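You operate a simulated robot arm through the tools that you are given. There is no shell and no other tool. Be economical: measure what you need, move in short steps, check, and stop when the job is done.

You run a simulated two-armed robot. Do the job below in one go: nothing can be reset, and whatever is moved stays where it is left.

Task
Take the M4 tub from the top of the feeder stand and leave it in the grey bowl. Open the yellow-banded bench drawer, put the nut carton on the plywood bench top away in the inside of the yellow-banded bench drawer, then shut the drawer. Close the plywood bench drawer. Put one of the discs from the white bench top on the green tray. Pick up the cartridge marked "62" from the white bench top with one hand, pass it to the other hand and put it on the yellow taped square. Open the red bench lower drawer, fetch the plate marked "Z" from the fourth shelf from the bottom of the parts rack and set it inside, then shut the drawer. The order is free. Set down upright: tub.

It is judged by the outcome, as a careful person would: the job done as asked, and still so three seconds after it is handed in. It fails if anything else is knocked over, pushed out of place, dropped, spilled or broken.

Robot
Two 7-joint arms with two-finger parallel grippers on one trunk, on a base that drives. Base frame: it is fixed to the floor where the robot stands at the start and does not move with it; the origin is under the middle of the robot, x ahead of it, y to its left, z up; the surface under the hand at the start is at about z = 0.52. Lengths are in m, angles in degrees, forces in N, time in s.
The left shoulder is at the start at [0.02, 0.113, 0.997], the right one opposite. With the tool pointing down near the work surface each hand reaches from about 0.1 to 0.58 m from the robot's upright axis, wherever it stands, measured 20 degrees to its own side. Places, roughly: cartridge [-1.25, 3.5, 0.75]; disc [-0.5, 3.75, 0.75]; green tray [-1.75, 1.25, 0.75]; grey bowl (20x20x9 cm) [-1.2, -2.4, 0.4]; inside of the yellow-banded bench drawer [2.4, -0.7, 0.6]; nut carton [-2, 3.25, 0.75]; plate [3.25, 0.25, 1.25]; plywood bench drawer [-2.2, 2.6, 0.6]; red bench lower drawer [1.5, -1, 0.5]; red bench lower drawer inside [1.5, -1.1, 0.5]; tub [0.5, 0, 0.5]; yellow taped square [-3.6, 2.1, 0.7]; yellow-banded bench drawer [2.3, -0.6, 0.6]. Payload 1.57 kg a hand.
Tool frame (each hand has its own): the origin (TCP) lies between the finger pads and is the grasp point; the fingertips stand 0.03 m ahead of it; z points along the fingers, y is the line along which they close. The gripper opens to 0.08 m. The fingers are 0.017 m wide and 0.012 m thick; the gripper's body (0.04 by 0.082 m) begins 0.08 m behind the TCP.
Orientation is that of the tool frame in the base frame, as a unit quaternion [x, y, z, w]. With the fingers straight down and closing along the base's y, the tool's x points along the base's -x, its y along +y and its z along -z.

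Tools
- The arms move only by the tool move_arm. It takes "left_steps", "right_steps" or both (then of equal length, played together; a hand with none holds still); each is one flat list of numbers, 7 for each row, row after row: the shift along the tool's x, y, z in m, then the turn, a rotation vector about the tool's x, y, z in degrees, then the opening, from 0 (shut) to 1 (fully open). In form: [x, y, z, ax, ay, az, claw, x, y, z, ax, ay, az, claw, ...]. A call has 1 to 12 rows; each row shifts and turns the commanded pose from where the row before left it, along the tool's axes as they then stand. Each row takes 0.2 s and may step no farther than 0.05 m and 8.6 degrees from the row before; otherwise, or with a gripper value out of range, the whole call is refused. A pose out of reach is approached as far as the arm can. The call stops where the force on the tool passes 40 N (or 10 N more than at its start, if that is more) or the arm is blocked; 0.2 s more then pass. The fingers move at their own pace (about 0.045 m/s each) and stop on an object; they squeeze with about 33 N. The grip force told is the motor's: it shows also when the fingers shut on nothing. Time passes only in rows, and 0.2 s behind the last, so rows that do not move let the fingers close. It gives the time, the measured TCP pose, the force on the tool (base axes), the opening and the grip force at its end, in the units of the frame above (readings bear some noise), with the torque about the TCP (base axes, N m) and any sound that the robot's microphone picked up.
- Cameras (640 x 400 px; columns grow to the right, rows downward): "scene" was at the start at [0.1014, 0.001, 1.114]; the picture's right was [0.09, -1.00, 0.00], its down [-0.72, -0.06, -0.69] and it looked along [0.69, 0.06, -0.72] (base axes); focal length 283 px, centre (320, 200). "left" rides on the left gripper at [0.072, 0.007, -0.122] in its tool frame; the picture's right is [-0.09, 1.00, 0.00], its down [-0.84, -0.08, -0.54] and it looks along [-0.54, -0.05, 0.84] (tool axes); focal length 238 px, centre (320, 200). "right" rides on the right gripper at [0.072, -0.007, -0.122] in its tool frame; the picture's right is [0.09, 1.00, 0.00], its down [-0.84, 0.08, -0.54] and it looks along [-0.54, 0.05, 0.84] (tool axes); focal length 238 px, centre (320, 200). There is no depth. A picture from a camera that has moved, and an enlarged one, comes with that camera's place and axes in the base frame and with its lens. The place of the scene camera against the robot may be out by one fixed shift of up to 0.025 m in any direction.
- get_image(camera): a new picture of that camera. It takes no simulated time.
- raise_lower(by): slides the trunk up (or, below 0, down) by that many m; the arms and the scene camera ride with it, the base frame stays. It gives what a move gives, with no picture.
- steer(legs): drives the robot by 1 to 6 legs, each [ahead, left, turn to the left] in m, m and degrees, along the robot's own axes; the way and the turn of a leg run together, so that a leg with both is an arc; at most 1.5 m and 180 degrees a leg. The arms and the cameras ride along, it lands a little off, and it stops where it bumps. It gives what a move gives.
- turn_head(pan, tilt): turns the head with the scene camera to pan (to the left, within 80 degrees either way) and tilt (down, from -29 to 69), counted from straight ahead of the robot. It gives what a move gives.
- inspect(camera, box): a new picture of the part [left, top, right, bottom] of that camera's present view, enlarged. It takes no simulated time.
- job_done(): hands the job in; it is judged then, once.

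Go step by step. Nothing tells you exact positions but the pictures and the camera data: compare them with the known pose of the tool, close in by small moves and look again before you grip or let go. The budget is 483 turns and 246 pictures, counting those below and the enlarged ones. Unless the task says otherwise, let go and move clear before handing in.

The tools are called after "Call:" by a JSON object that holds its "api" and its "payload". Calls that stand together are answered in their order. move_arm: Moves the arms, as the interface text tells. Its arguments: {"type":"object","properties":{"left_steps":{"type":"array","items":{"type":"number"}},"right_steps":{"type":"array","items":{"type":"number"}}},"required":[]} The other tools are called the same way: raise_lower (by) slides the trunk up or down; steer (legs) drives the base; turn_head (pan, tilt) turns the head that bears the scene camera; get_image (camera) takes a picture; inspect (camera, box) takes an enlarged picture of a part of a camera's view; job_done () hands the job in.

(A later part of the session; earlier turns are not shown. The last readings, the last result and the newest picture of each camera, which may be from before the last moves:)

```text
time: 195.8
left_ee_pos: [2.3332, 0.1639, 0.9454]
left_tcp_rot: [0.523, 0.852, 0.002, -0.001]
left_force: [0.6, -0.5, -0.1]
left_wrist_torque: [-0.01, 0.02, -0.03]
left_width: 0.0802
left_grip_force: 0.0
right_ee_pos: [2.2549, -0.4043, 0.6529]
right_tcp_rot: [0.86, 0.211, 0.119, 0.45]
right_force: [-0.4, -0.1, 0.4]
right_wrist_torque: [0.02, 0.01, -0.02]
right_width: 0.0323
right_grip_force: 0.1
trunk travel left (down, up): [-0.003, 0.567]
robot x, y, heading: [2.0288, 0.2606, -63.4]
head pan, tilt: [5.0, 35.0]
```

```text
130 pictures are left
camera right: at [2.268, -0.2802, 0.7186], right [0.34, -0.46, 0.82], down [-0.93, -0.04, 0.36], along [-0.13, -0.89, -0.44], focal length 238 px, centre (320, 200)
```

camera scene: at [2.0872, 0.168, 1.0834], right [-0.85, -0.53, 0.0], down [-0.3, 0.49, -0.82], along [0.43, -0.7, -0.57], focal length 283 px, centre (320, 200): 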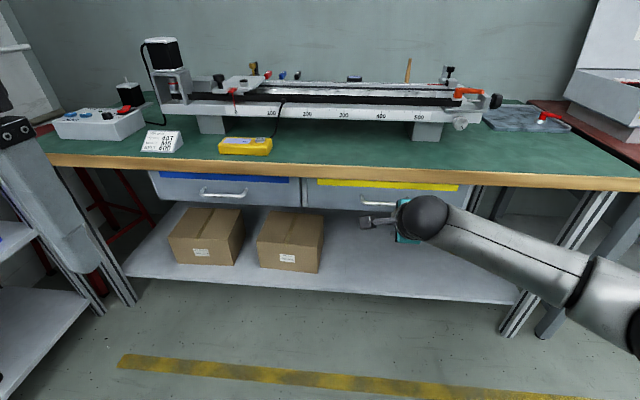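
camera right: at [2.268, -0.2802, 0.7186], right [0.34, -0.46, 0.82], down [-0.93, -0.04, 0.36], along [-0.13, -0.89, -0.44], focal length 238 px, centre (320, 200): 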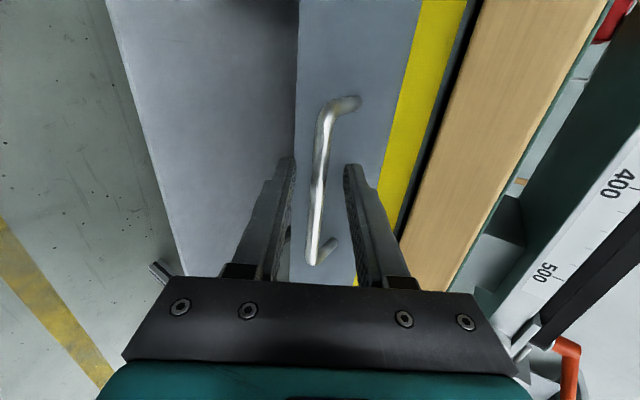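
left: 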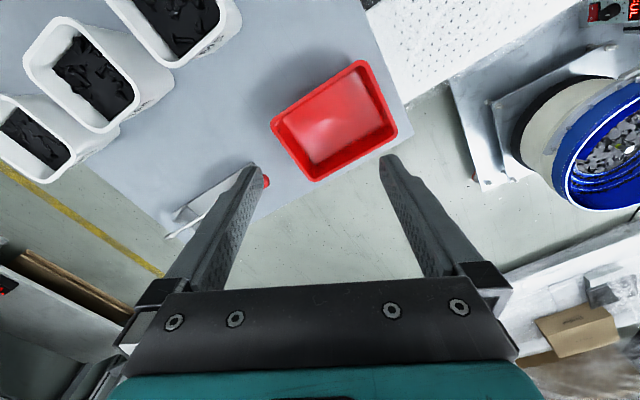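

Call:
{"api": "move_arm", "payload": {"right_steps": [0, 0, 0.01, 0, 0, 0, 0.4, 0, 0, 0, 0, 0, 0, 0, 0, 0, 0, 0, 0, 0, 0, 0, 0, 0, 0, 0, 0, 0]}}

Call:
{"api": "steer", "payload": {"legs": [[-0.06, 0, 0]]}}

Call:
{"api": "get_image", "payload": {"camera": "right"}}

```text
time: 196.8
left_ee_pos: [2.3349, 0.1636, 0.944]
left_tcp_rot: [0.522, 0.853, 0.001, -0.001]
left_force: [-0.8, 0.1, 0.2]
left_wrist_torque: [-0.01, 0.0, 0.0]
left_width: 0.0802
left_grip_force: 0.0
right_ee_pos: [2.2586, -0.4125, 0.6473]
right_tcp_rot: [0.859, 0.212, 0.12, 0.45]
right_force: [0.5, -0.5, -3.2]
right_wrist_torque: [-0.07, 0.17, 0.13]
right_width: 0.01
right_grip_force: 28.1
trunk travel left (down, up): [-0.003, 0.567]
robot x, y, heading: [2.0241, 0.2576, -63.5]
head pan, tilt: [5.0, 35.0]
```

```text
time: 197.8
left_ee_pos: [2.3082, 0.2159, 0.946]
left_tcp_rot: [0.523, 0.852, 0.002, -0.001]
left_force: [0.3, -0.1, -0.4]
left_wrist_torque: [0.01, 0.02, 0.0]
left_width: 0.0799
left_grip_force: 0.2
right_ee_pos: [2.2332, -0.3597, 0.6474]
right_tcp_rot: [0.859, 0.211, 0.119, 0.45]
right_force: [-0.1, 1.7, -3.5]
right_wrist_torque: [-0.09, 0.28, 0.04]
right_width: 0.0097
right_grip_force: 28.2
trunk travel left (down, up): [-0.003, 0.567]
robot x, y, heading: [1.9988, 0.309, -63.3]
head pan, tilt: [5.0, 35.0]
```

```text
129 pictures are left
camera right: at [2.2458, -0.2345, 0.7126], right [0.34, -0.46, 0.82], down [-0.93, -0.04, 0.36], along [-0.13, -0.89, -0.44], focal length 238 px, centre (320, 200)
```

right: 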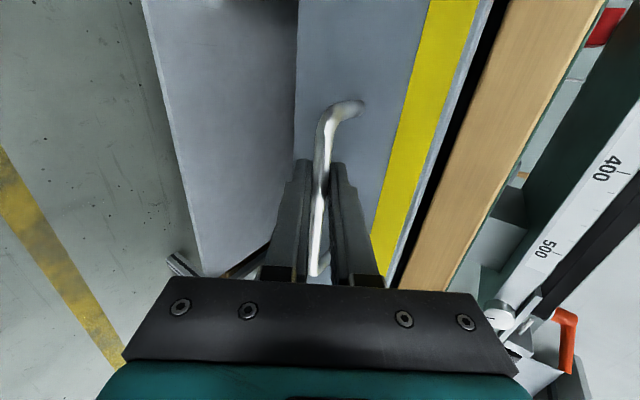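

Drawer follows. There's little room behind me, so I'll pull the rest with the arm.

Call:
{"api": "move_arm", "payload": {"right_steps": [0, -0.0176, -0.0243, 0, 0, 0, 0, 0, -0.0176, -0.0243, 0, 0, 0, 0, 0, -0.0176, -0.0243, 0, 0, 0, 0, 0, -0.0176, -0.0243, 0, 0, 0, 0, 0, -0.0176, -0.0243, 0, 0, 0, 0, 0, -0.0176, -0.0243, 0, 0, 0, 0]}}

Call:
{"api": "get_image", "payload": {"camera": "scene"}}

```text
time: 199.2
left_ee_pos: [2.3094, 0.2175, 0.9448]
left_tcp_rot: [0.522, 0.853, 0.001, -0.001]
left_force: [0.3, -1.1, -0.2]
left_wrist_torque: [-0.01, -0.01, 0.01]
left_width: 0.08
left_grip_force: 0.2
right_ee_pos: [2.1696, -0.2227, 0.6475]
right_tcp_rot: [0.859, 0.214, 0.122, 0.45]
right_force: [12.4, 6.4, 10.1]
right_wrist_torque: [0.13, -0.34, 0.69]
right_width: 0.0096
right_grip_force: 28.3
right hand out of reach, approached as far as the arm can: row 6
trunk travel left (down, up): [-0.003, 0.567]
robot x, y, heading: [1.9978, 0.3118, -63.1]
head pan, tilt: [5.0, 35.0]
```

```text
128 pictures are left
camera scene: at [2.0615, 0.2218, 1.0836], right [-0.85, -0.53, 0.0], down [-0.3, 0.49, -0.82], along [0.43, -0.7, -0.57], focal length 283 px, centre (320, 200)
```

scene: 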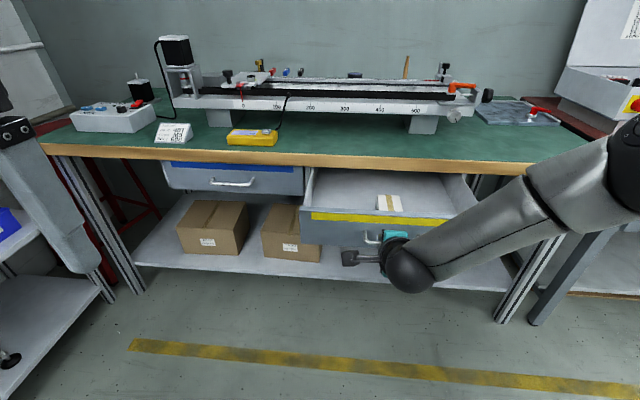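

Call:
{"api": "steer", "payload": {"legs": [[-0.06, 0.01, 0]]}}

Call:
{"api": "inspect", "payload": {"camera": "scene", "box": [270, 140, 510, 290]}}

```text
time: 200.1
left_ee_pos: [2.2887, 0.2743, 0.9455]
left_tcp_rot: [0.523, 0.852, 0.001, 0.0]
left_force: [-0.3, -0.2, -0.4]
left_wrist_torque: [-0.04, 0.02, 0.03]
left_width: 0.08
left_grip_force: 0.1
right_ee_pos: [2.1436, -0.1703, 0.6479]
right_tcp_rot: [0.859, 0.206, 0.115, 0.454]
right_force: [-4.6, -0.8, 22.5]
right_wrist_torque: [-0.4, 0.47, -0.43]
right_width: 0.0101
right_grip_force: 27.9
trunk travel left (down, up): [-0.003, 0.567]
robot x, y, heading: [1.982, 0.3663, -63.5]
head pan, tilt: [5.0, 35.0]
```

```text
2.67 times, centred on (390, 215) of scene
camera zoom: at [2.0416, 0.2795, 1.0837], right [-0.85, -0.53, 0.0], down [-0.3, 0.49, -0.82], along [0.43, -0.7, -0.57], focal length 756 px, centre (133, 160)
```

zoom: 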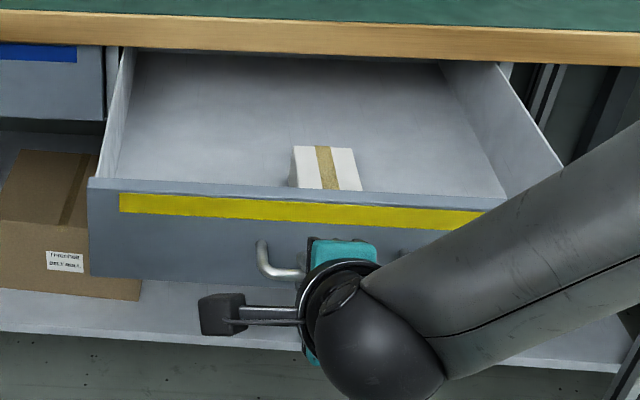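

Drawer open ~0.27 m (a small white box is inside already). Release and withdraw.

Call:
{"api": "move_arm", "payload": {"right_steps": [0, 0, 0, 0, 0, 0, 0.4, 0, 0, 0, 0, 0, 0, 0.4, 0, 0, -0.02, 0, 0, 0, 0.4, 0, 0, -0.03, 0, 0, 0, 0.4, 0, 0, -0.03, 0, 0, 0, 0.4]}}

Call:
{"api": "get_image", "payload": {"camera": "scene"}}

```text
time: 201.3
left_ee_pos: [2.2893, 0.2741, 0.9447]
left_tcp_rot: [0.523, 0.852, 0.001, -0.001]
left_force: [0.1, -0.2, -0.1]
left_wrist_torque: [-0.02, 0.0, 0.02]
left_width: 0.08
left_grip_force: 0.0
right_ee_pos: [2.1125, -0.1148, 0.6934]
right_tcp_rot: [0.86, 0.207, 0.114, 0.452]
right_force: [0.7, 0.3, 0.7]
right_wrist_torque: [0.02, -0.01, -0.01]
right_width: 0.0323
right_grip_force: 0.0
trunk travel left (down, up): [-0.003, 0.567]
robot x, y, heading: [1.981, 0.3642, -63.4]
head pan, tilt: [5.0, 35.0]
```

```text
126 pictures are left
camera scene: at [2.0423, 0.2781, 1.0834], right [-0.85, -0.53, 0.0], down [-0.3, 0.49, -0.82], along [0.43, -0.7, -0.57], focal length 283 px, centre (320, 200)
```

scene: 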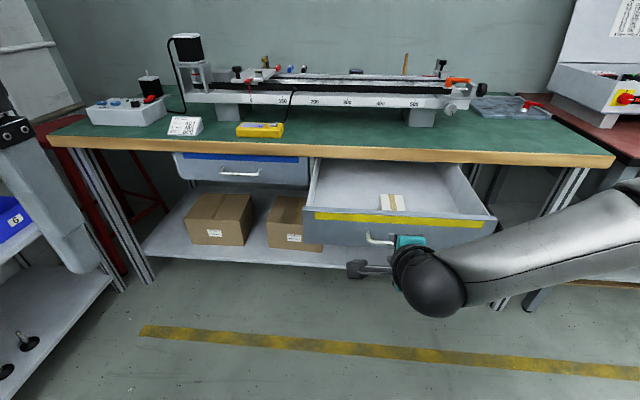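

Now go to the far side. First raise the hand clear, strafe right, then turn around to look.

Call:
{"api": "move_arm", "payload": {"right_steps": [0, 0.03, -0.03, 0, 0, 0, 0.4, 0, 0.03, -0.03, 0, 0, 0, 0.4, 0, 0.03, -0.03, 0, 0, 0, 0.4, 0, 0.03, -0.03, 0, 0, 0, 0.4]}}

Call:
{"api": "steer", "payload": {"legs": [[0.03, -0.85, 0]]}}

Call:
{"api": "steer", "payload": {"legs": [[0, 0, 120]]}}

Call:
{"api": "turn_head", "payload": {"pan": 40, "tilt": 20}}

Call:
{"api": "get_image", "payload": {"camera": "scene"}}

```text
time: 202.3
left_ee_pos: [2.2893, 0.2737, 0.944]
left_tcp_rot: [0.523, 0.852, 0.002, 0.001]
left_force: [0.1, -0.1, 0.4]
left_wrist_torque: [-0.01, 0.03, 0.01]
left_width: 0.0799
left_grip_force: 0.1
right_ee_pos: [2.0974, -0.0866, 0.8582]
right_tcp_rot: [0.86, 0.208, 0.114, 0.451]
right_force: [-1.6, 0.8, -0.1]
right_wrist_torque: [-0.04, -0.04, 0.01]
right_width: 0.0319
right_grip_force: 0.0
trunk travel left (down, up): [-0.003, 0.567]
robot x, y, heading: [1.9799, 0.3676, -63.0]
head pan, tilt: [5.0, 35.0]
```

```text
time: 204.0
left_ee_pos: [2.2222, 0.2291, 0.9454]
left_tcp_rot: [0.524, 0.852, 0.002, -0.001]
left_force: [-0.5, -0.7, 1.0]
left_wrist_torque: [-0.01, 0.01, 0.01]
left_width: 0.0798
left_grip_force: 0.0
right_ee_pos: [2.0299, -0.1291, 0.8581]
right_tcp_rot: [0.861, 0.206, 0.114, 0.452]
right_force: [-1.0, -0.7, -0.9]
right_wrist_torque: [-0.01, -0.01, -0.02]
right_width: 0.0322
right_grip_force: 0.1
trunk travel left (down, up): [-0.003, 0.567]
robot x, y, heading: [1.9136, 0.3264, -63.6]
head pan, tilt: [5.0, 35.0]
stopped in leg 1: the robot was blocked; the commanded pose is now the measured one
```

```text
time: 209.3
left_ee_pos: [1.8444, 0.6421, 0.944]
left_tcp_rot: [-0.471, 0.882, 0.0, -0.002]
left_force: [0.3, -0.1, -1.4]
left_wrist_torque: [0.01, -0.02, 0.02]
left_width: 0.08
left_grip_force: 0.0
right_ee_pos: [2.2524, 0.6484, 0.8591]
right_tcp_rot: [0.257, 0.846, 0.448, 0.13]
right_force: [-1.0, 0.0, 0.4]
right_wrist_torque: [-0.01, 0.0, 0.0]
right_width: 0.032
right_grip_force: 0.1
trunk travel left (down, up): [-0.003, 0.567]
robot x, y, heading: [1.9148, 0.3249, 55.6]
head pan, tilt: [5.0, 35.0]
```

```text
time: 210.4
left_ee_pos: [1.8436, 0.6412, 0.9446]
left_tcp_rot: [-0.47, 0.883, 0.0, -0.002]
left_force: [0.0, 0.5, -0.6]
left_wrist_torque: [-0.01, 0.03, 0.0]
left_width: 0.08
left_grip_force: 0.0
right_ee_pos: [2.2518, 0.6484, 0.8585]
right_tcp_rot: [0.257, 0.847, 0.448, 0.13]
right_force: [-0.4, 0.1, 0.1]
right_wrist_torque: [0.0, -0.02, 0.0]
right_width: 0.032
right_grip_force: 0.2
trunk travel left (down, up): [-0.003, 0.567]
robot x, y, heading: [1.9137, 0.3246, 55.9]
head pan, tilt: [40.0, 20.0]
```

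```text
125 pictures are left
camera scene: at [1.9203, 0.4202, 1.1072], right [0.99, 0.1, 0.0], down [0.04, -0.34, -0.94], along [-0.1, 0.93, -0.34], focal length 283 px, centre (320, 200)
```

scene: 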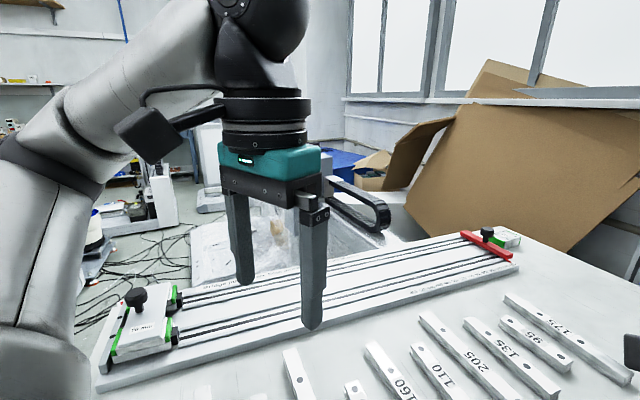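

I'm right beside the white table (bumped its leg gently). Drive away from the table first, then along the corridor without turning.

Call:
{"api": "steer", "payload": {"legs": [[-0.12, -0.22, 0]]}}

Call:
{"api": "steer", "payload": {"legs": [[-0.75, 0.41, 0]]}}

Call:
{"api": "turn_head", "payload": {"pan": 45, "tilt": 20}}

Call:
{"api": "get_image", "payload": {"camera": "scene"}}

```text
time: 212.2
left_ee_pos: [1.9571, 0.4214, 0.9453]
left_tcp_rot: [-0.47, 0.882, 0.0, -0.002]
left_force: [-0.4, 0.2, -0.1]
left_wrist_torque: [-0.03, 0.01, -0.03]
left_width: 0.0801
left_grip_force: 0.0
right_ee_pos: [2.3656, 0.4284, 0.8583]
right_tcp_rot: [0.257, 0.846, 0.448, 0.13]
right_force: [0.9, 0.8, 1.0]
right_wrist_torque: [0.0, -0.06, 0.0]
right_width: 0.032
right_grip_force: 0.1
trunk travel left (down, up): [-0.003, 0.567]
robot x, y, heading: [2.0247, 0.1077, 55.7]
head pan, tilt: [40.0, 20.0]
```

```text
time: 216.7
left_ee_pos: [1.1984, 0.0238, 0.9445]
left_tcp_rot: [-0.469, 0.883, 0.0, -0.001]
left_force: [0.1, 0.8, 0.5]
left_wrist_torque: [-0.02, 0.01, -0.02]
left_width: 0.0801
left_grip_force: 0.1
right_ee_pos: [1.6065, 0.0274, 0.8582]
right_tcp_rot: [0.258, 0.846, 0.448, 0.13]
right_force: [0.4, 0.2, 0.2]
right_wrist_torque: [0.03, -0.02, -0.01]
right_width: 0.0317
right_grip_force: 0.1
trunk travel left (down, up): [-0.003, 0.567]
robot x, y, heading: [1.2592, -0.2892, 55.8]
head pan, tilt: [40.0, 20.0]
```

```text
time: 217.4
left_ee_pos: [1.1982, 0.023, 0.9458]
left_tcp_rot: [-0.469, 0.883, 0.0, -0.002]
left_force: [-1.0, 0.6, -0.2]
left_wrist_torque: [-0.03, -0.01, 0.0]
left_width: 0.0803
left_grip_force: 0.0
right_ee_pos: [1.6067, 0.0274, 0.8576]
right_tcp_rot: [0.258, 0.846, 0.448, 0.13]
right_force: [0.0, -0.1, -0.7]
right_wrist_torque: [-0.01, -0.03, 0.0]
right_width: 0.0322
right_grip_force: 0.0
trunk travel left (down, up): [-0.003, 0.567]
robot x, y, heading: [1.2648, -0.2932, 55.6]
head pan, tilt: [45.0, 20.0]
```

```text
124 pictures are left
camera scene: at [1.2649, -0.2003, 1.1072], right [0.98, 0.19, 0.0], down [0.06, -0.34, -0.94], along [-0.17, 0.92, -0.34], focal length 283 px, centre (320, 200)
```

scene: 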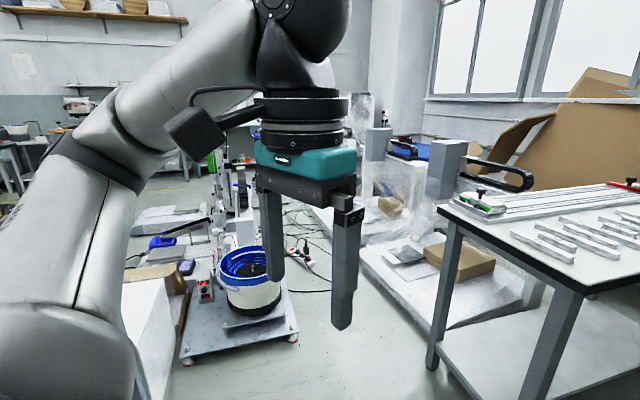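

The middle is cluttered; turn further to find a path on the other side.

Call:
{"api": "steer", "payload": {"legs": [[0, 0, 70]]}}

Call:
{"api": "turn_head", "payload": {"pan": 0, "tilt": 20}}

Call:
{"api": "raise_lower", "payload": {"by": 0.25}}

Call:
{"api": "get_image", "payload": {"camera": "scene"}}

```text
time: 220.8
left_ee_pos: [0.9458, -0.2466, 0.9454]
left_tcp_rot: [0.889, -0.458, 0.002, 0.002]
left_force: [0.5, -0.2, 0.0]
left_wrist_torque: [-0.01, -0.01, 0.0]
left_width: 0.0798
left_grip_force: 0.1
right_ee_pos: [1.0816, 0.1385, 0.8576]
right_tcp_rot: [-0.271, 0.842, 0.442, -0.149]
right_force: [0.2, 0.0, 0.8]
right_wrist_torque: [-0.01, 0.02, 0.0]
right_width: 0.032
right_grip_force: 0.1
trunk travel left (down, up): [-0.003, 0.567]
robot x, y, heading: [1.2653, -0.2932, 125.4]
head pan, tilt: [45.0, 20.0]
```

```text
time: 221.9
left_ee_pos: [0.9451, -0.247, 0.9454]
left_tcp_rot: [0.889, -0.458, 0.001, 0.002]
left_force: [-0.3, 0.5, 0.2]
left_wrist_torque: [-0.03, -0.01, 0.0]
left_width: 0.0802
left_grip_force: 0.1
right_ee_pos: [1.0815, 0.1374, 0.8582]
right_tcp_rot: [-0.271, 0.842, 0.443, -0.148]
right_force: [-0.3, -0.3, -1.1]
right_wrist_torque: [0.01, -0.01, -0.02]
right_width: 0.0318
right_grip_force: 0.0
trunk travel left (down, up): [-0.003, 0.567]
robot x, y, heading: [1.2663, -0.2958, 125.6]
head pan, tilt: [0.0, 20.0]
```

```text
time: 224.5
left_ee_pos: [0.9456, -0.2468, 1.1954]
left_tcp_rot: [0.889, -0.458, 0.001, 0.002]
left_force: [0.1, 0.5, 0.8]
left_wrist_torque: [-0.01, 0.0, 0.01]
left_width: 0.08
left_grip_force: 0.1
right_ee_pos: [1.0814, 0.1372, 1.1088]
right_tcp_rot: [-0.27, 0.842, 0.442, -0.149]
right_force: [-1.4, -0.1, -0.5]
right_wrist_torque: [-0.02, -0.04, -0.02]
right_width: 0.0319
right_grip_force: 0.0
trunk travel left (down, up): [-0.253, 0.317]
robot x, y, heading: [1.2643, -0.2942, 125.5]
head pan, tilt: [0.0, 20.0]
```

```text
123 pictures are left
camera scene: at [1.2169, -0.2159, 1.3572], right [0.82, 0.58, 0.0], down [0.2, -0.28, -0.94], along [-0.54, 0.77, -0.34], focal length 283 px, centre (320, 200)
```

scene: 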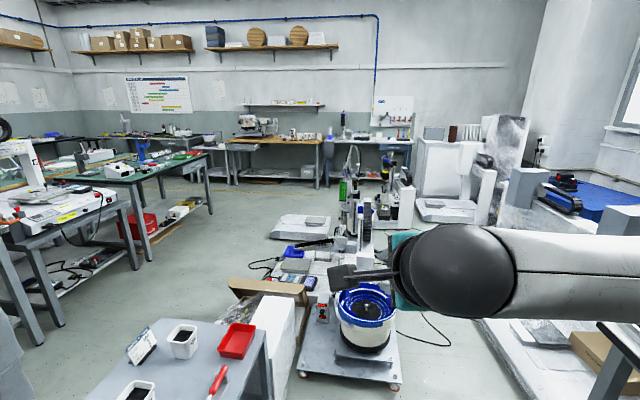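

I see an aisle between the left green tables and the machines in the middle, leading to the far benches. Drive around the stand and into it.

Call:
{"api": "steer", "payload": {"legs": [[0, 0, -8.7], [0, 1.02, 0], [0.49, 0.31, 0], [0.5, -0.05, 0]]}}

Call:
{"api": "get_image", "payload": {"camera": "scene"}}

```text
time: 235.8
left_ee_pos: [-0.6193, 0.1077, 1.1955]
left_tcp_rot: [0.85, -0.527, 0.002, 0.001]
left_force: [1.0, -0.3, 0.4]
left_wrist_torque: [-0.01, 0.0, -0.01]
left_width: 0.0803
left_grip_force: 0.1
right_ee_pos: [-0.4237, 0.4665, 1.1076]
right_tcp_rot: [-0.203, 0.861, 0.453, -0.113]
right_force: [0.4, 0.2, -0.3]
right_wrist_torque: [-0.01, 0.0, 0.01]
right_width: 0.032
right_grip_force: 0.1
trunk travel left (down, up): [-0.253, 0.317]
robot x, y, heading: [-0.3116, 0.0113, 116.2]
head pan, tilt: [0.0, 20.0]
```

```text
122 pictures are left
camera scene: at [-0.3453, 0.097, 1.3572], right [0.9, 0.44, 0.0], down [0.15, -0.31, -0.94], along [-0.41, 0.84, -0.34], focal length 283 px, centre (320, 200)
```

scene: 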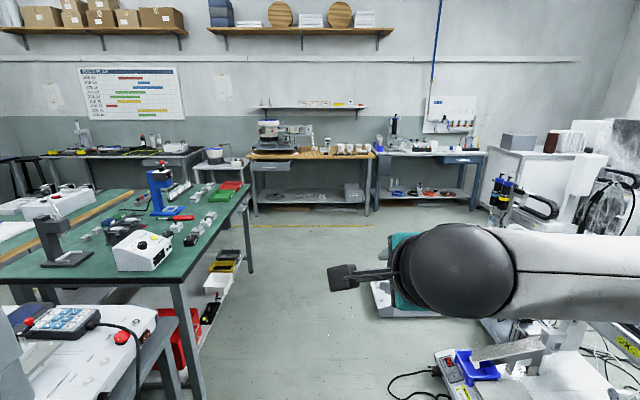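

Call:
{"api": "steer", "payload": {"legs": [[1.4, 0.06, 0]]}}

Call:
{"api": "turn_head", "payload": {"pan": -15, "tilt": 22}}

Call:
{"api": "get_image", "payload": {"camera": "scene"}}

```text
time: 242.8
left_ee_pos: [-1.2823, 1.3407, 1.1951]
left_tcp_rot: [0.847, -0.531, 0.001, 0.001]
left_force: [0.0, 0.2, 0.0]
left_wrist_torque: [0.02, 0.0, 0.01]
left_width: 0.08
left_grip_force: 0.0
right_ee_pos: [-1.0826, 1.6969, 1.1079]
right_tcp_rot: [-0.198, 0.863, 0.453, -0.111]
right_force: [-0.6, -0.6, -0.2]
right_wrist_torque: [-0.03, 0.01, -0.02]
right_width: 0.0319
right_grip_force: 0.1
trunk travel left (down, up): [-0.253, 0.317]
robot x, y, heading: [-0.9729, 1.2399, 115.4]
head pan, tilt: [0.0, 20.0]
```

```text
time: 243.6
left_ee_pos: [-1.2818, 1.3404, 1.1953]
left_tcp_rot: [0.847, -0.531, 0.0, 0.001]
left_force: [0.5, -0.4, 0.4]
left_wrist_torque: [0.01, -0.01, 0.0]
left_width: 0.0801
left_grip_force: 0.0
right_ee_pos: [-1.0816, 1.6962, 1.1086]
right_tcp_rot: [-0.198, 0.862, 0.454, -0.11]
right_force: [1.1, 0.5, 0.5]
right_wrist_torque: [-0.01, 0.01, 0.02]
right_width: 0.032
right_grip_force: 0.0
trunk travel left (down, up): [-0.253, 0.317]
robot x, y, heading: [-0.9766, 1.2382, 115.5]
head pan, tilt: [-15.0, 22.0]
```

```text
121 pictures are left
camera scene: at [-0.985, 1.3344, 1.354], right [0.98, 0.19, 0.0], down [0.07, -0.37, -0.93], along [-0.17, 0.91, -0.37], focal length 283 px, centre (320, 200)
```

scene: 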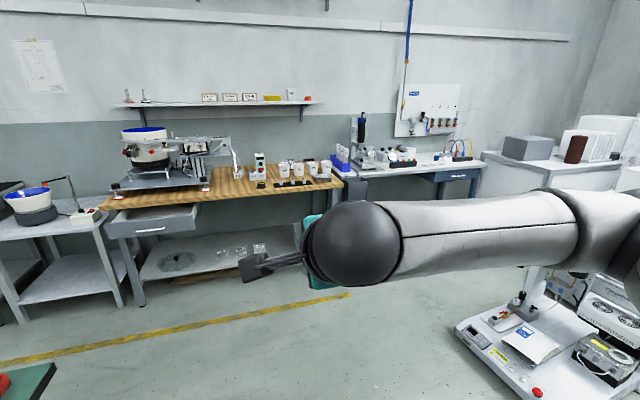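

The plywood drawer is slightly open. First bring the right hand back to a plain downward pose so it doesn't block my view.

Call:
{"api": "move_arm", "payload": {"right_steps": [0, 0, 0, 7.94, 0, 0, 1, 0, 0, 0, 7.94, 0, 0, 1, 0, 0, 0, 7.94, 0, 0, 1, 0, 0, 0, 7.94, 0, 0, 1, 0, 0, 0, 7.94, 0, 0, 1, 0, 0, 0, 7.94, 0, 0, 1, 0, 0, 0, 7.94, 0, 0, 1]}}

Call:
{"api": "move_arm", "payload": {"right_steps": [0, 0, 0, 0, 0, -8.2, 1, 0, 0, 0, 0, 0, -8.2, 1, 0, 0, 0, 0, 0, -8.2, 1, 0, 0, 0, 0, 0, -8.2, 1, 0, 0, 0, 0, 0, -8.2, 1, 0, 0, 0, 0, 0, -8.2, 1, 0, 0, 0, 0, 0, -8.2, 1, 0, 0, 0, 0, 0, -8.2, 1, 0, 0, 0, 0, 0, -8.2, 1, 0, 0, 0, 0, 0, -8.2, 1, 0, 0, 0, 0, 0, -8.0, 1]}}

Call:
{"api": "steer", "payload": {"legs": [[0.6, -0.7, 0]]}}

Call:
{"api": "turn_head", "payload": {"pan": -25, "tilt": 28}}

Call:
{"api": "get_image", "payload": {"camera": "scene"}}

```text
time: 245.2
left_ee_pos: [-1.2815, 1.3409, 1.194]
left_tcp_rot: [0.847, -0.531, 0.002, 0.001]
left_force: [0.6, 0.0, 0.1]
left_wrist_torque: [0.01, -0.02, 0.03]
left_width: 0.0801
left_grip_force: 0.0
right_ee_pos: [-1.0829, 1.696, 1.1082]
right_tcp_rot: [-0.228, 0.974, -0.003, -0.005]
right_force: [-0.7, -0.3, -1.0]
right_wrist_torque: [-0.03, 0.01, -0.03]
right_width: 0.0801
right_grip_force: 0.0
trunk travel left (down, up): [-0.253, 0.317]
robot x, y, heading: [-0.9737, 1.2398, 115.5]
head pan, tilt: [-15.0, 22.0]
```

```text
time: 247.6
left_ee_pos: [-1.2817, 1.3409, 1.1952]
left_tcp_rot: [0.848, -0.531, 0.001, 0.001]
left_force: [-0.3, -0.8, 0.0]
left_wrist_torque: [0.0, 0.0, -0.01]
left_width: 0.0797
left_grip_force: 0.0
right_ee_pos: [-1.0826, 1.6962, 1.1089]
right_tcp_rot: [0.85, -0.527, -0.002, 0.005]
right_force: [-0.5, 0.4, 0.3]
right_wrist_torque: [0.01, -0.02, 0.03]
right_width: 0.0801
right_grip_force: 0.0
trunk travel left (down, up): [-0.253, 0.317]
robot x, y, heading: [-0.9753, 1.2388, 115.5]
head pan, tilt: [-15.0, 22.0]
```

```text
time: 250.0
left_ee_pos: [-1.1732, 1.6258, 1.1952]
left_tcp_rot: [0.845, -0.535, 0.0, 0.002]
left_force: [0.5, -0.5, 0.6]
left_wrist_torque: [0.0, -0.01, -0.01]
left_width: 0.0799
left_grip_force: 0.1
right_ee_pos: [-0.9704, 1.9819, 1.1084]
right_tcp_rot: [0.846, -0.533, -0.003, 0.005]
right_force: [0.4, -1.2, 0.1]
right_wrist_torque: [0.01, 0.02, 0.03]
right_width: 0.0801
right_grip_force: 0.1
trunk travel left (down, up): [-0.253, 0.317]
robot x, y, heading: [-0.8676, 1.5261, 114.9]
head pan, tilt: [-15.0, 22.0]
stopped in leg 1: the robot was blocked; the commanded pose is now the measured one
```

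```text
time: 250.7
left_ee_pos: [-1.1731, 1.6262, 1.1948]
left_tcp_rot: [0.845, -0.535, 0.0, 0.003]
left_force: [0.1, -0.9, 0.3]
left_wrist_torque: [0.03, 0.01, 0.01]
left_width: 0.08
left_grip_force: 0.1
right_ee_pos: [-0.9709, 1.9815, 1.1074]
right_tcp_rot: [0.846, -0.533, -0.002, 0.005]
right_force: [0.5, 0.1, 0.1]
right_wrist_torque: [0.0, -0.01, 0.0]
right_width: 0.0802
right_grip_force: 0.0
trunk travel left (down, up): [-0.253, 0.317]
robot x, y, heading: [-0.8674, 1.5231, 115.3]
head pan, tilt: [-25.0, 28.0]
```

```text
120 pictures are left
camera scene: at [-0.8604, 1.6177, 1.3444], right [1.0, 0.0, 0.0], down [0.0, -0.47, -0.88], along [0.0, 0.88, -0.47], focal length 283 px, centre (320, 200)
```

scene: 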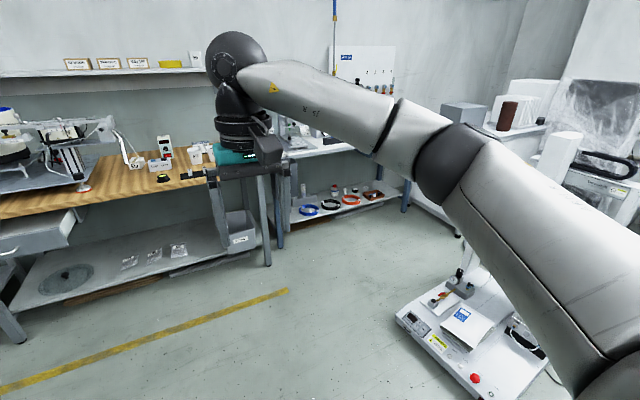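

Bumped something low on the right and stopped. Go back left into the aisle, then ahead to the benches.

Call:
{"api": "steer", "payload": {"legs": [[0, 0.22, 1.5], [0.95, 0, 0]]}}

Call:
{"api": "turn_head", "payload": {"pan": -10, "tilt": 30}}

Call:
{"api": "get_image", "payload": {"camera": "scene"}}

```text
time: 256.9
left_ee_pos: [-1.7983, 2.3653, 1.1957]
left_tcp_rot: [0.851, -0.525, 0.0, 0.001]
left_force: [0.6, 0.2, 1.0]
left_wrist_torque: [-0.03, 0.01, -0.02]
left_width: 0.0799
left_grip_force: 0.0
right_ee_pos: [-1.6033, 2.7264, 1.1082]
right_tcp_rot: [0.852, -0.524, -0.002, 0.005]
right_force: [-0.2, -0.4, -0.3]
right_wrist_torque: [0.02, 0.01, 0.01]
right_width: 0.0799
right_grip_force: 0.0
trunk travel left (down, up): [-0.253, 0.317]
robot x, y, heading: [-1.4877, 2.2719, 116.7]
head pan, tilt: [-25.0, 28.0]
```

```text
time: 257.7
left_ee_pos: [-1.7977, 2.3646, 1.195]
left_tcp_rot: [0.852, -0.524, -0.001, 0.001]
left_force: [1.0, 0.0, 0.2]
left_wrist_torque: [0.02, 0.03, 0.0]
left_width: 0.08
left_grip_force: 0.0
right_ee_pos: [-1.6026, 2.7248, 1.1086]
right_tcp_rot: [0.852, -0.523, -0.001, 0.005]
right_force: [0.6, -0.4, 0.3]
right_wrist_torque: [-0.01, 0.01, -0.01]
right_width: 0.0798
right_grip_force: 0.0
trunk travel left (down, up): [-0.253, 0.317]
robot x, y, heading: [-1.4868, 2.2707, 116.6]
head pan, tilt: [-10.0, 30.0]
```

```text
119 pictures are left
camera scene: at [-1.5076, 2.3598, 1.3412], right [0.96, 0.29, 0.0], down [0.14, -0.48, -0.87], along [-0.25, 0.83, -0.5], focal length 283 px, centre (320, 200)
```

scene: 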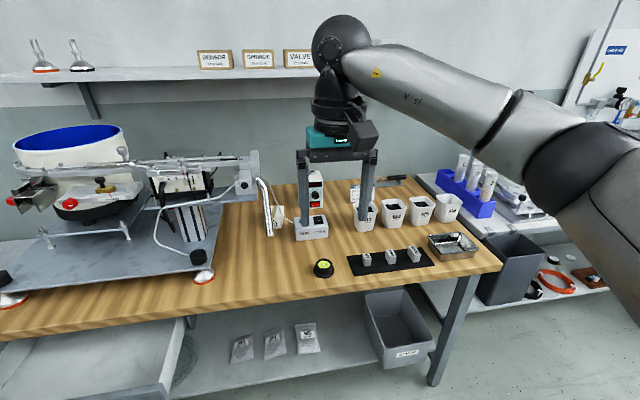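

Call:
{"api": "steer", "payload": {"legs": [[0, -0.95, 0]]}}

Call:
{"api": "get_image", "payload": {"camera": "scene"}}

```text
time: 262.4
left_ee_pos: [-0.9804, 2.7769, 1.195]
left_tcp_rot: [0.852, -0.524, -0.001, 0.001]
left_force: [-0.5, -0.3, -0.9]
left_wrist_torque: [-0.01, 0.0, -0.02]
left_width: 0.0796
left_grip_force: 0.2
right_ee_pos: [-0.7865, 3.1387, 1.1092]
right_tcp_rot: [0.852, -0.523, -0.001, 0.004]
right_force: [-0.9, 0.9, 0.0]
right_wrist_torque: [0.03, 0.01, 0.01]
right_width: 0.0798
right_grip_force: 0.1
trunk travel left (down, up): [-0.253, 0.317]
robot x, y, heading: [-0.6701, 2.6858, 116.5]
head pan, tilt: [-10.0, 30.0]
stopped in leg 1: the robot was blocked; the commanded pose is now the measured one
```

```text
118 pictures are left
camera scene: at [-0.6912, 2.7723, 1.3412], right [0.96, 0.29, 0.0], down [0.14, -0.48, -0.87], along [-0.25, 0.83, -0.5], focal length 283 px, centre (320, 200)
```

scene: 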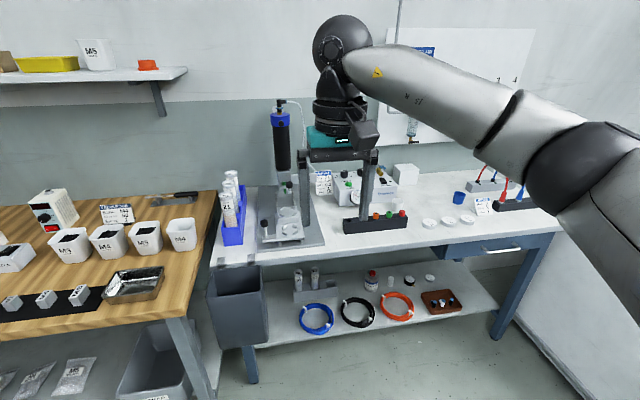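

Blocked again by the low cart; I need to be nearer the bench before going right. Retract the right hand first so it clears the press.

Call:
{"api": "move_arm", "payload": {"right_steps": [0.04, 0, 0, 0, 0, 0, 1, 0.04, 0, 0, 0, 0, 0, 1, 0.04, 0, 0, 0, 0, 0, 1, 0.04, 0, 0, 0, 0, 0, 1, 0.04, 0, 0, 0, 0, 0, 1]}}

Call:
{"api": "steer", "payload": {"legs": [[0, 0.05, 0], [0.33, 0, 0], [0, -0.5, 0]]}}

Call:
{"api": "turn_head", "payload": {"pan": 0, "tilt": 45}}

Call:
{"api": "get_image", "payload": {"camera": "scene"}}

```text
time: 263.6
left_ee_pos: [-0.9803, 2.7781, 1.1951]
left_tcp_rot: [0.852, -0.524, 0.0, 0.001]
left_force: [0.0, -0.2, -0.3]
left_wrist_torque: [0.01, 0.03, -0.01]
left_width: 0.0801
left_grip_force: 0.1
right_ee_pos: [-0.694, 2.9608, 1.1091]
right_tcp_rot: [0.852, -0.523, -0.003, 0.004]
right_force: [-0.4, -0.9, -0.5]
right_wrist_torque: [0.0, -0.01, -0.03]
right_width: 0.0802
right_grip_force: 0.0
trunk travel left (down, up): [-0.253, 0.317]
robot x, y, heading: [-0.6686, 2.6817, 116.8]
head pan, tilt: [-10.0, 30.0]
```

```text
time: 268.8
left_ee_pos: [-0.7304, 3.2728, 1.1948]
left_tcp_rot: [0.85, -0.526, -0.001, 0.002]
left_force: [0.0, 0.4, -0.3]
left_wrist_torque: [-0.01, -0.01, -0.03]
left_width: 0.0798
left_grip_force: 0.1
right_ee_pos: [-0.4435, 3.4558, 1.1087]
right_tcp_rot: [0.851, -0.526, -0.002, 0.005]
right_force: [0.9, 0.4, -0.3]
right_wrist_torque: [-0.02, 0.01, 0.0]
right_width: 0.08
right_grip_force: 0.0
trunk travel left (down, up): [-0.253, 0.317]
robot x, y, heading: [-0.4236, 3.1788, 116.4]
head pan, tilt: [-10.0, 30.0]
```

```text
time: 269.5
left_ee_pos: [-0.7309, 3.2753, 1.1954]
left_tcp_rot: [0.851, -0.526, -0.001, 0.002]
left_force: [-0.6, 0.5, 0.1]
left_wrist_torque: [-0.02, 0.02, 0.01]
left_width: 0.0801
left_grip_force: 0.1
right_ee_pos: [-0.4442, 3.4571, 1.1091]
right_tcp_rot: [0.851, -0.526, -0.003, 0.004]
right_force: [-0.5, 0.5, -1.5]
right_wrist_torque: [0.0, 0.0, 0.0]
right_width: 0.0798
right_grip_force: 0.0
trunk travel left (down, up): [-0.253, 0.317]
robot x, y, heading: [-0.4222, 3.1777, 116.7]
head pan, tilt: [0.0, 45.0]
```

```text
117 pictures are left
camera scene: at [-0.4515, 3.2534, 1.3186], right [0.9, 0.44, 0.0], down [0.31, -0.63, -0.71], along [-0.31, 0.63, -0.71], focal length 283 px, centre (320, 200)
```

scene: 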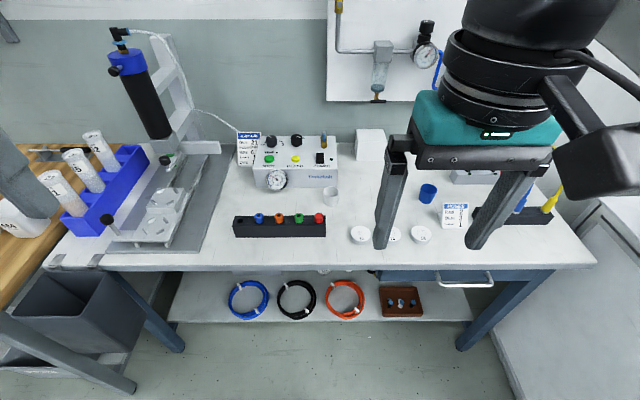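

Call:
{"api": "inspect", "payload": {"camera": "scene", "box": [330, 205, 458, 265]}}

Call:
{"api": "get_image", "payload": {"camera": "right"}}

```text
5.00 times, centred on (394, 235) of scene
camera zoom: at [-0.4515, 3.2534, 1.3186], right [0.9, 0.44, 0.0], down [0.31, -0.63, -0.71], along [-0.31, 0.63, -0.71], focal length 1417 px, centre (-50, 25)
```

zoom: 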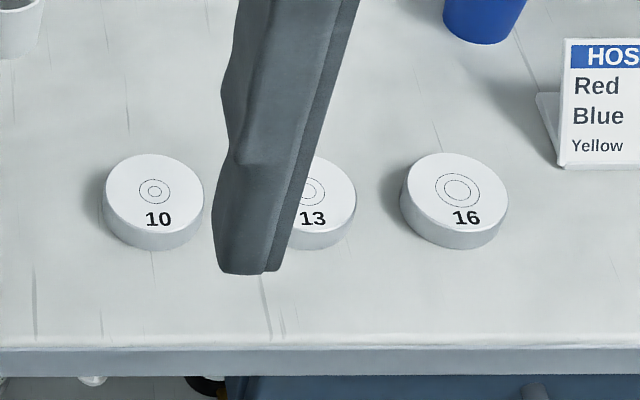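

```text
115 pictures are left
camera right: at [-0.4049, 3.3943, 1.2321], right [-0.85, -0.53, 0.01], down [-0.44, 0.72, 0.54], along [-0.29, 0.46, -0.84], focal length 238 px, centre (320, 200)
```

right: 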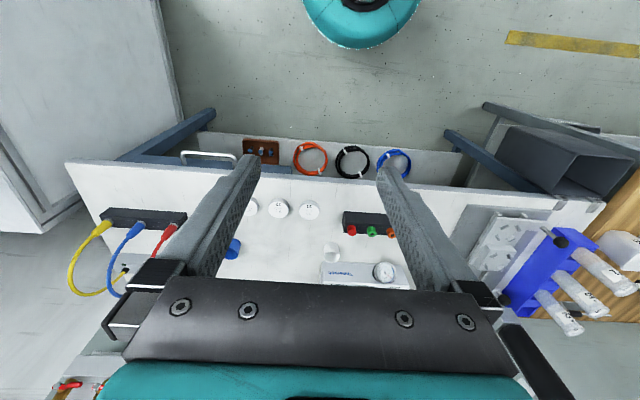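

Discs 10, 13, 16. I'll take disc "10" at about (-0.557, 3.689). Lower the trunk and bring the right hand above it.

Call:
{"api": "raise_lower", "payload": {"by": -0.24}}

Call:
{"api": "move_arm", "payload": {"right_steps": [-0.043, 0, 0, 0, 0, 0, 1, -0.043, 0, 0, 0, 0, 0, 1, -0.043, 0, 0, 0, 0, 0, 1, -0.043, 0, 0, 0, 0, 0, 1, -0.043, 0, 0, 0, 0, 0, 1, -0.042, 0, 0, 0, 0, 0, 1]}}

Call:
{"api": "get_image", "payload": {"camera": "right"}}

```text
time: 272.0
left_ee_pos: [-0.7307, 3.2738, 0.9567]
left_tcp_rot: [0.85, -0.526, -0.002, 0.001]
left_force: [-0.2, 0.4, 0.9]
left_wrist_torque: [-0.02, 0.01, 0.03]
left_width: 0.08
left_grip_force: 0.2
right_ee_pos: [-0.4439, 3.4553, 0.8692]
right_tcp_rot: [0.851, -0.525, -0.003, 0.005]
right_force: [1.4, -0.2, 1.9]
right_wrist_torque: [-0.05, -0.04, 0.01]
right_width: 0.0799
right_grip_force: 0.0
trunk travel left (down, up): [-0.013, 0.557]
robot x, y, heading: [-0.4218, 3.1798, 116.6]
head pan, tilt: [0.0, 45.0]
```

```text
time: 273.4
left_ee_pos: [-0.7312, 3.2741, 0.955]
left_tcp_rot: [0.85, -0.526, 0.0, 0.002]
left_force: [1.0, 0.2, -0.5]
left_wrist_torque: [0.03, -0.02, 0.01]
left_width: 0.0799
left_grip_force: 0.0
right_ee_pos: [-0.5591, 3.6854, 0.8686]
right_tcp_rot: [0.852, -0.524, -0.003, 0.003]
right_force: [-0.8, -0.5, 0.1]
right_wrist_torque: [0.0, 0.05, -0.05]
right_width: 0.0799
right_grip_force: 0.1
trunk travel left (down, up): [-0.013, 0.557]
robot x, y, heading: [-0.4187, 3.1738, 116.5]
head pan, tilt: [0.0, 45.0]
```

```text
114 pictures are left
camera right: at [-0.52, 3.6242, 0.992], right [-0.85, -0.53, 0.01], down [-0.44, 0.71, 0.54], along [-0.29, 0.46, -0.84], focal length 238 px, centre (320, 200)
```

right: 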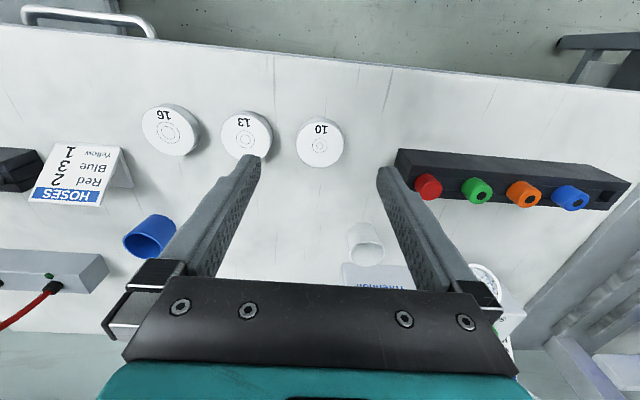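

Disc 10 is centred under the hand. Narrow opening to 55 mm (neighbour clearance) and descend.

Call:
{"api": "move_arm", "payload": {"right_steps": [-0.003, 0, 0, 0, 0, 0, 0.69, 0, 0, 0.02, 0, 0, 0, 0.69, 0, 0, 0.02, 0, 0, 0, 0.69, 0, 0, 0.015, 0, 0, 0, 0.69]}}

Call:
{"api": "get_image", "payload": {"camera": "right"}}

```text
time: 274.4
left_ee_pos: [-0.7303, 3.2746, 0.9538]
left_tcp_rot: [0.85, -0.527, -0.002, 0.002]
left_force: [-0.3, 0.0, -1.1]
left_wrist_torque: [0.02, -0.03, 0.01]
left_width: 0.08
left_grip_force: 0.0
right_ee_pos: [-0.5616, 3.6877, 0.8133]
right_tcp_rot: [0.851, -0.525, -0.003, 0.005]
right_force: [0.3, 0.5, -0.2]
right_wrist_torque: [-0.01, 0.01, 0.0]
right_width: 0.0553
right_grip_force: 0.0
trunk travel left (down, up): [-0.013, 0.557]
robot x, y, heading: [-0.4218, 3.1807, 116.2]
head pan, tilt: [0.0, 45.0]
```

```text
113 pictures are left
camera right: at [-0.522, 3.6262, 0.937], right [-0.85, -0.53, 0.01], down [-0.44, 0.72, 0.54], along [-0.29, 0.46, -0.84], focal length 238 px, centre (320, 200)
```

right: 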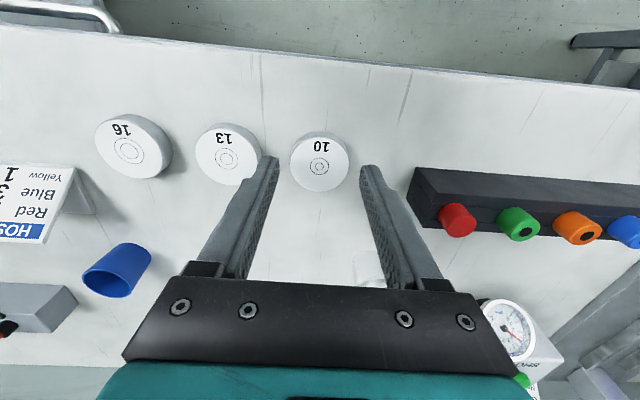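

Call:
{"api": "move_arm", "payload": {"right_steps": [-0.001, 0.001, 0, 0, 0, 0, 0.64, 0, 0, 0.01, 0, 0, 0, 0.64, 0, 0, 0.01, 0, 0, 0, 0.64, 0, 0, 0.006, 0, 0, 0, 0.64]}}

Call:
{"api": "get_image", "payload": {"camera": "right"}}

```text
time: 275.4
left_ee_pos: [-0.7312, 3.2752, 0.9551]
left_tcp_rot: [0.85, -0.526, 0.0, 0.001]
left_force: [-0.5, -0.2, -0.7]
left_wrist_torque: [-0.03, -0.01, 0.03]
left_width: 0.0801
left_grip_force: 0.1
right_ee_pos: [-0.5629, 3.6879, 0.788]
right_tcp_rot: [0.85, -0.526, -0.003, 0.005]
right_force: [-0.1, -0.2, 0.5]
right_wrist_torque: [0.01, 0.05, 0.01]
right_width: 0.0511
right_grip_force: 0.1
trunk travel left (down, up): [-0.013, 0.557]
robot x, y, heading: [-0.4232, 3.1793, 116.2]
head pan, tilt: [0.0, 45.0]
```

```text
112 pictures are left
camera right: at [-0.5235, 3.6266, 0.9108], right [-0.85, -0.53, 0.01], down [-0.44, 0.72, 0.54], along [-0.29, 0.46, -0.84], focal length 238 px, centre (320, 200)
```

right: 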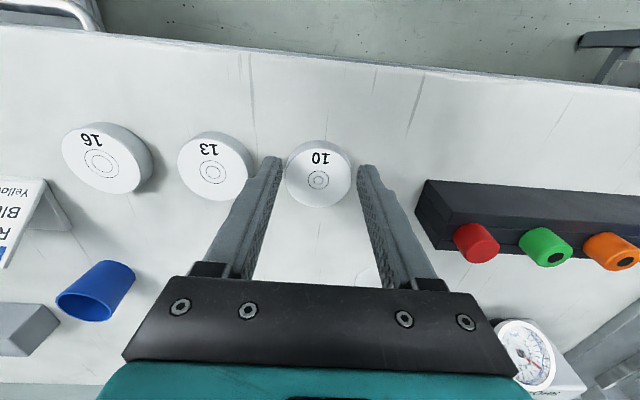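

Call:
{"api": "move_arm", "payload": {"right_steps": [0, 0, 0.002, 0, 0, 0, 0.64, 0, 0, 0, 0, 0, 0, 0, 0, 0, 0, 0, 0, 0, 0, 0, 0, -0.015, 0, 0, 0, 0, 0, 0, -0.03, 0, 0, 0, 0, 0, 0, -0.04, 0, 0, 0, 0, 0, 0, -0.04, 0, 0, 0, 0]}}

Call:
{"api": "get_image", "payload": {"camera": "right"}}

```text
time: 277.0
left_ee_pos: [-0.7308, 3.2741, 0.9558]
left_tcp_rot: [0.851, -0.526, -0.001, 0.001]
left_force: [-0.2, -0.3, 0.6]
left_wrist_torque: [0.0, 0.0, -0.01]
left_width: 0.0801
left_grip_force: 0.2
right_ee_pos: [-0.5627, 3.6894, 0.9113]
right_tcp_rot: [0.851, -0.525, -0.003, 0.005]
right_force: [-0.4, 0.6, -0.5]
right_wrist_torque: [-0.01, 0.01, 0.01]
right_width: 0.0
right_grip_force: 20.7
trunk travel left (down, up): [-0.013, 0.557]
robot x, y, heading: [-0.4227, 3.1811, 116.2]
head pan, tilt: [0.0, 45.0]
```

```text
111 pictures are left
camera right: at [-0.5227, 3.6277, 1.0337], right [-0.85, -0.53, 0.01], down [-0.44, 0.72, 0.54], along [-0.29, 0.46, -0.84], focal length 238 px, centre (320, 200)
```

right: 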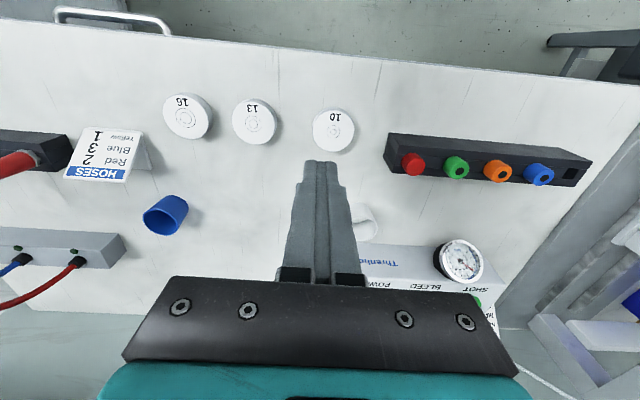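

The disc top is actually at z≈0.75, so I gripped too high; the disc only shifted slightly. Re-centre and go lower.

Call:
{"api": "move_arm", "payload": {"right_steps": [-0.009, 0.0165, 0, 0, 0, 0, 0.75, 0, 0, 0.04, 0, 0, 0, 0.75, 0, 0, 0.04, 0, 0, 0, 0.75, 0, 0, 0.03, 0, 0, 0, 0.75]}}

Call:
{"api": "get_image", "payload": {"camera": "right"}}

```text
time: 278.0
left_ee_pos: [-0.7303, 3.2731, 0.9569]
left_tcp_rot: [0.85, -0.527, 0.0, 0.002]
left_force: [-0.2, 0.3, 0.4]
left_wrist_torque: [-0.02, 0.03, 0.02]
left_width: 0.0799
left_grip_force: 0.1
right_ee_pos: [-0.5818, 3.69, 0.7994]
right_tcp_rot: [0.851, -0.526, -0.003, 0.004]
right_force: [-0.2, 0.5, 0.3]
right_wrist_torque: [0.0, 0.0, -0.03]
right_width: 0.0601
right_grip_force: 0.0
trunk travel left (down, up): [-0.013, 0.557]
robot x, y, heading: [-0.4205, 3.1789, 116.4]
head pan, tilt: [0.0, 45.0]
```

```text
110 pictures are left
camera right: at [-0.5428, 3.6277, 0.9235], right [-0.85, -0.53, 0.01], down [-0.44, 0.72, 0.54], along [-0.29, 0.46, -0.84], focal length 238 px, centre (320, 200)
```

right: 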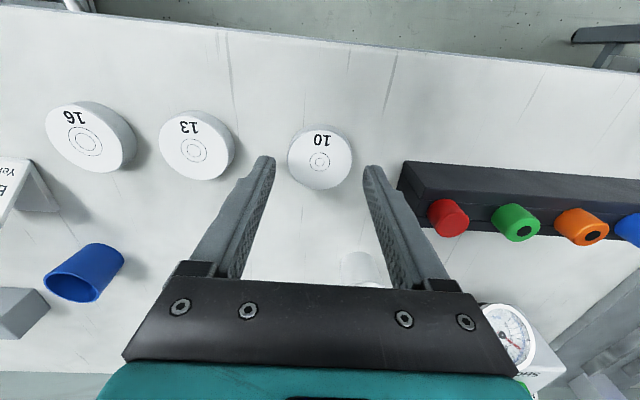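

Call:
{"api": "move_arm", "payload": {"right_steps": [0, 0, 0.012, 0, 0, 0, 0.75, 0, 0, 0.01, 0, 0, 0, 0.75, 0, 0, 0.008, 0, 0, 0, 0.75, 0, 0, 0, 0, 0, 0, 0, 0, 0, 0, 0, 0, 0, 0, 0, 0, 0, 0, 0, 0, 0]}}

```text
time: 279.4
left_ee_pos: [-0.7303, 3.2738, 0.9565]
left_tcp_rot: [0.851, -0.526, -0.001, 0.003]
left_force: [0.0, 0.8, -0.6]
left_wrist_torque: [0.0, -0.01, 0.0]
left_width: 0.0802
left_grip_force: 0.0
right_ee_pos: [-0.5804, 3.6888, 0.7712]
right_tcp_rot: [0.851, -0.525, -0.001, 0.004]
right_force: [0.0, 1.2, 0.9]
right_wrist_torque: [-0.01, -0.01, 0.01]
right_width: 0.0489
right_grip_force: 32.5
trunk travel left (down, up): [-0.013, 0.557]
robot x, y, heading: [-0.4236, 3.1794, 116.4]
head pan, tilt: [0.0, 45.0]
```

Gripped at 49 mm. Lift gently.

Call:
{"api": "move_arm", "payload": {"right_steps": [0, 0, -0.01, 0, 0, 0, 0, 0, 0, -0.02, 0, 0, 0, 0, 0, 0, -0.03, 0, 0, 0, 0, 0, 0, -0.03, 0, 0, 0, 0, 0, 0, -0.03, 0, 0, 0, 0]}}

Call:
{"api": "get_image", "payload": {"camera": "right"}}

Call:
{"api": "get_image", "payload": {"camera": "scene"}}

```text
time: 280.6
left_ee_pos: [-0.7321, 3.2741, 0.9544]
left_tcp_rot: [0.85, -0.526, -0.001, 0.002]
left_force: [0.0, -0.2, 0.1]
left_wrist_torque: [-0.01, 0.01, 0.01]
left_width: 0.0802
left_grip_force: 0.1
right_ee_pos: [-0.58, 3.6888, 0.8901]
right_tcp_rot: [0.851, -0.525, -0.002, 0.004]
right_force: [0.0, 0.3, -1.2]
right_wrist_torque: [0.05, 0.03, 0.06]
right_width: 0.049
right_grip_force: 32.8
trunk travel left (down, up): [-0.013, 0.557]
robot x, y, heading: [-0.422, 3.1775, 116.3]
head pan, tilt: [0.0, 45.0]
```

```text
109 pictures are left
camera right: at [-0.5414, 3.6279, 1.0133], right [-0.85, -0.53, 0.01], down [-0.44, 0.72, 0.54], along [-0.29, 0.46, -0.84], focal length 238 px, centre (320, 200)
```

right: 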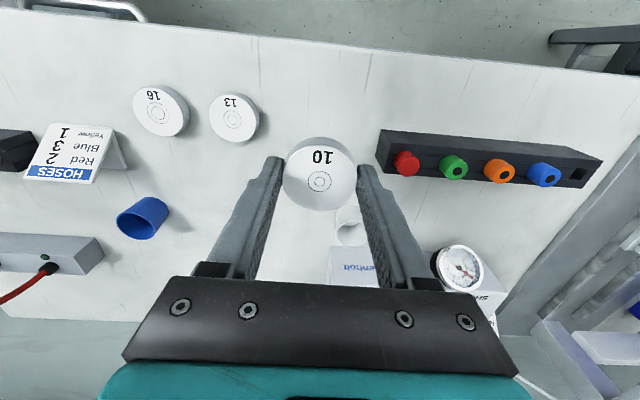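

```text
108 pictures are left
camera scene: at [-0.4516, 3.2533, 1.0786], right [0.9, 0.45, 0.0], down [0.31, -0.63, -0.71], along [-0.31, 0.63, -0.71], focal length 283 px, centre (320, 200)
```

scene: 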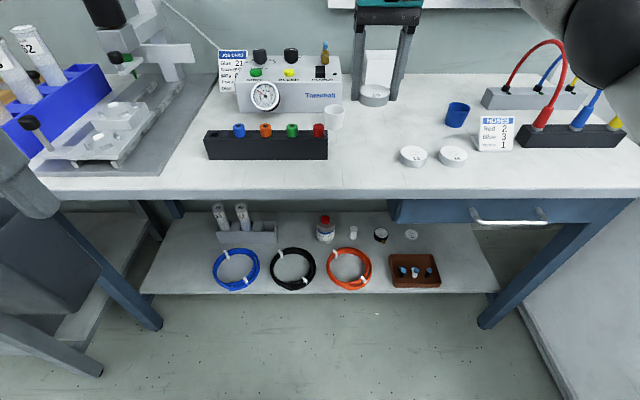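

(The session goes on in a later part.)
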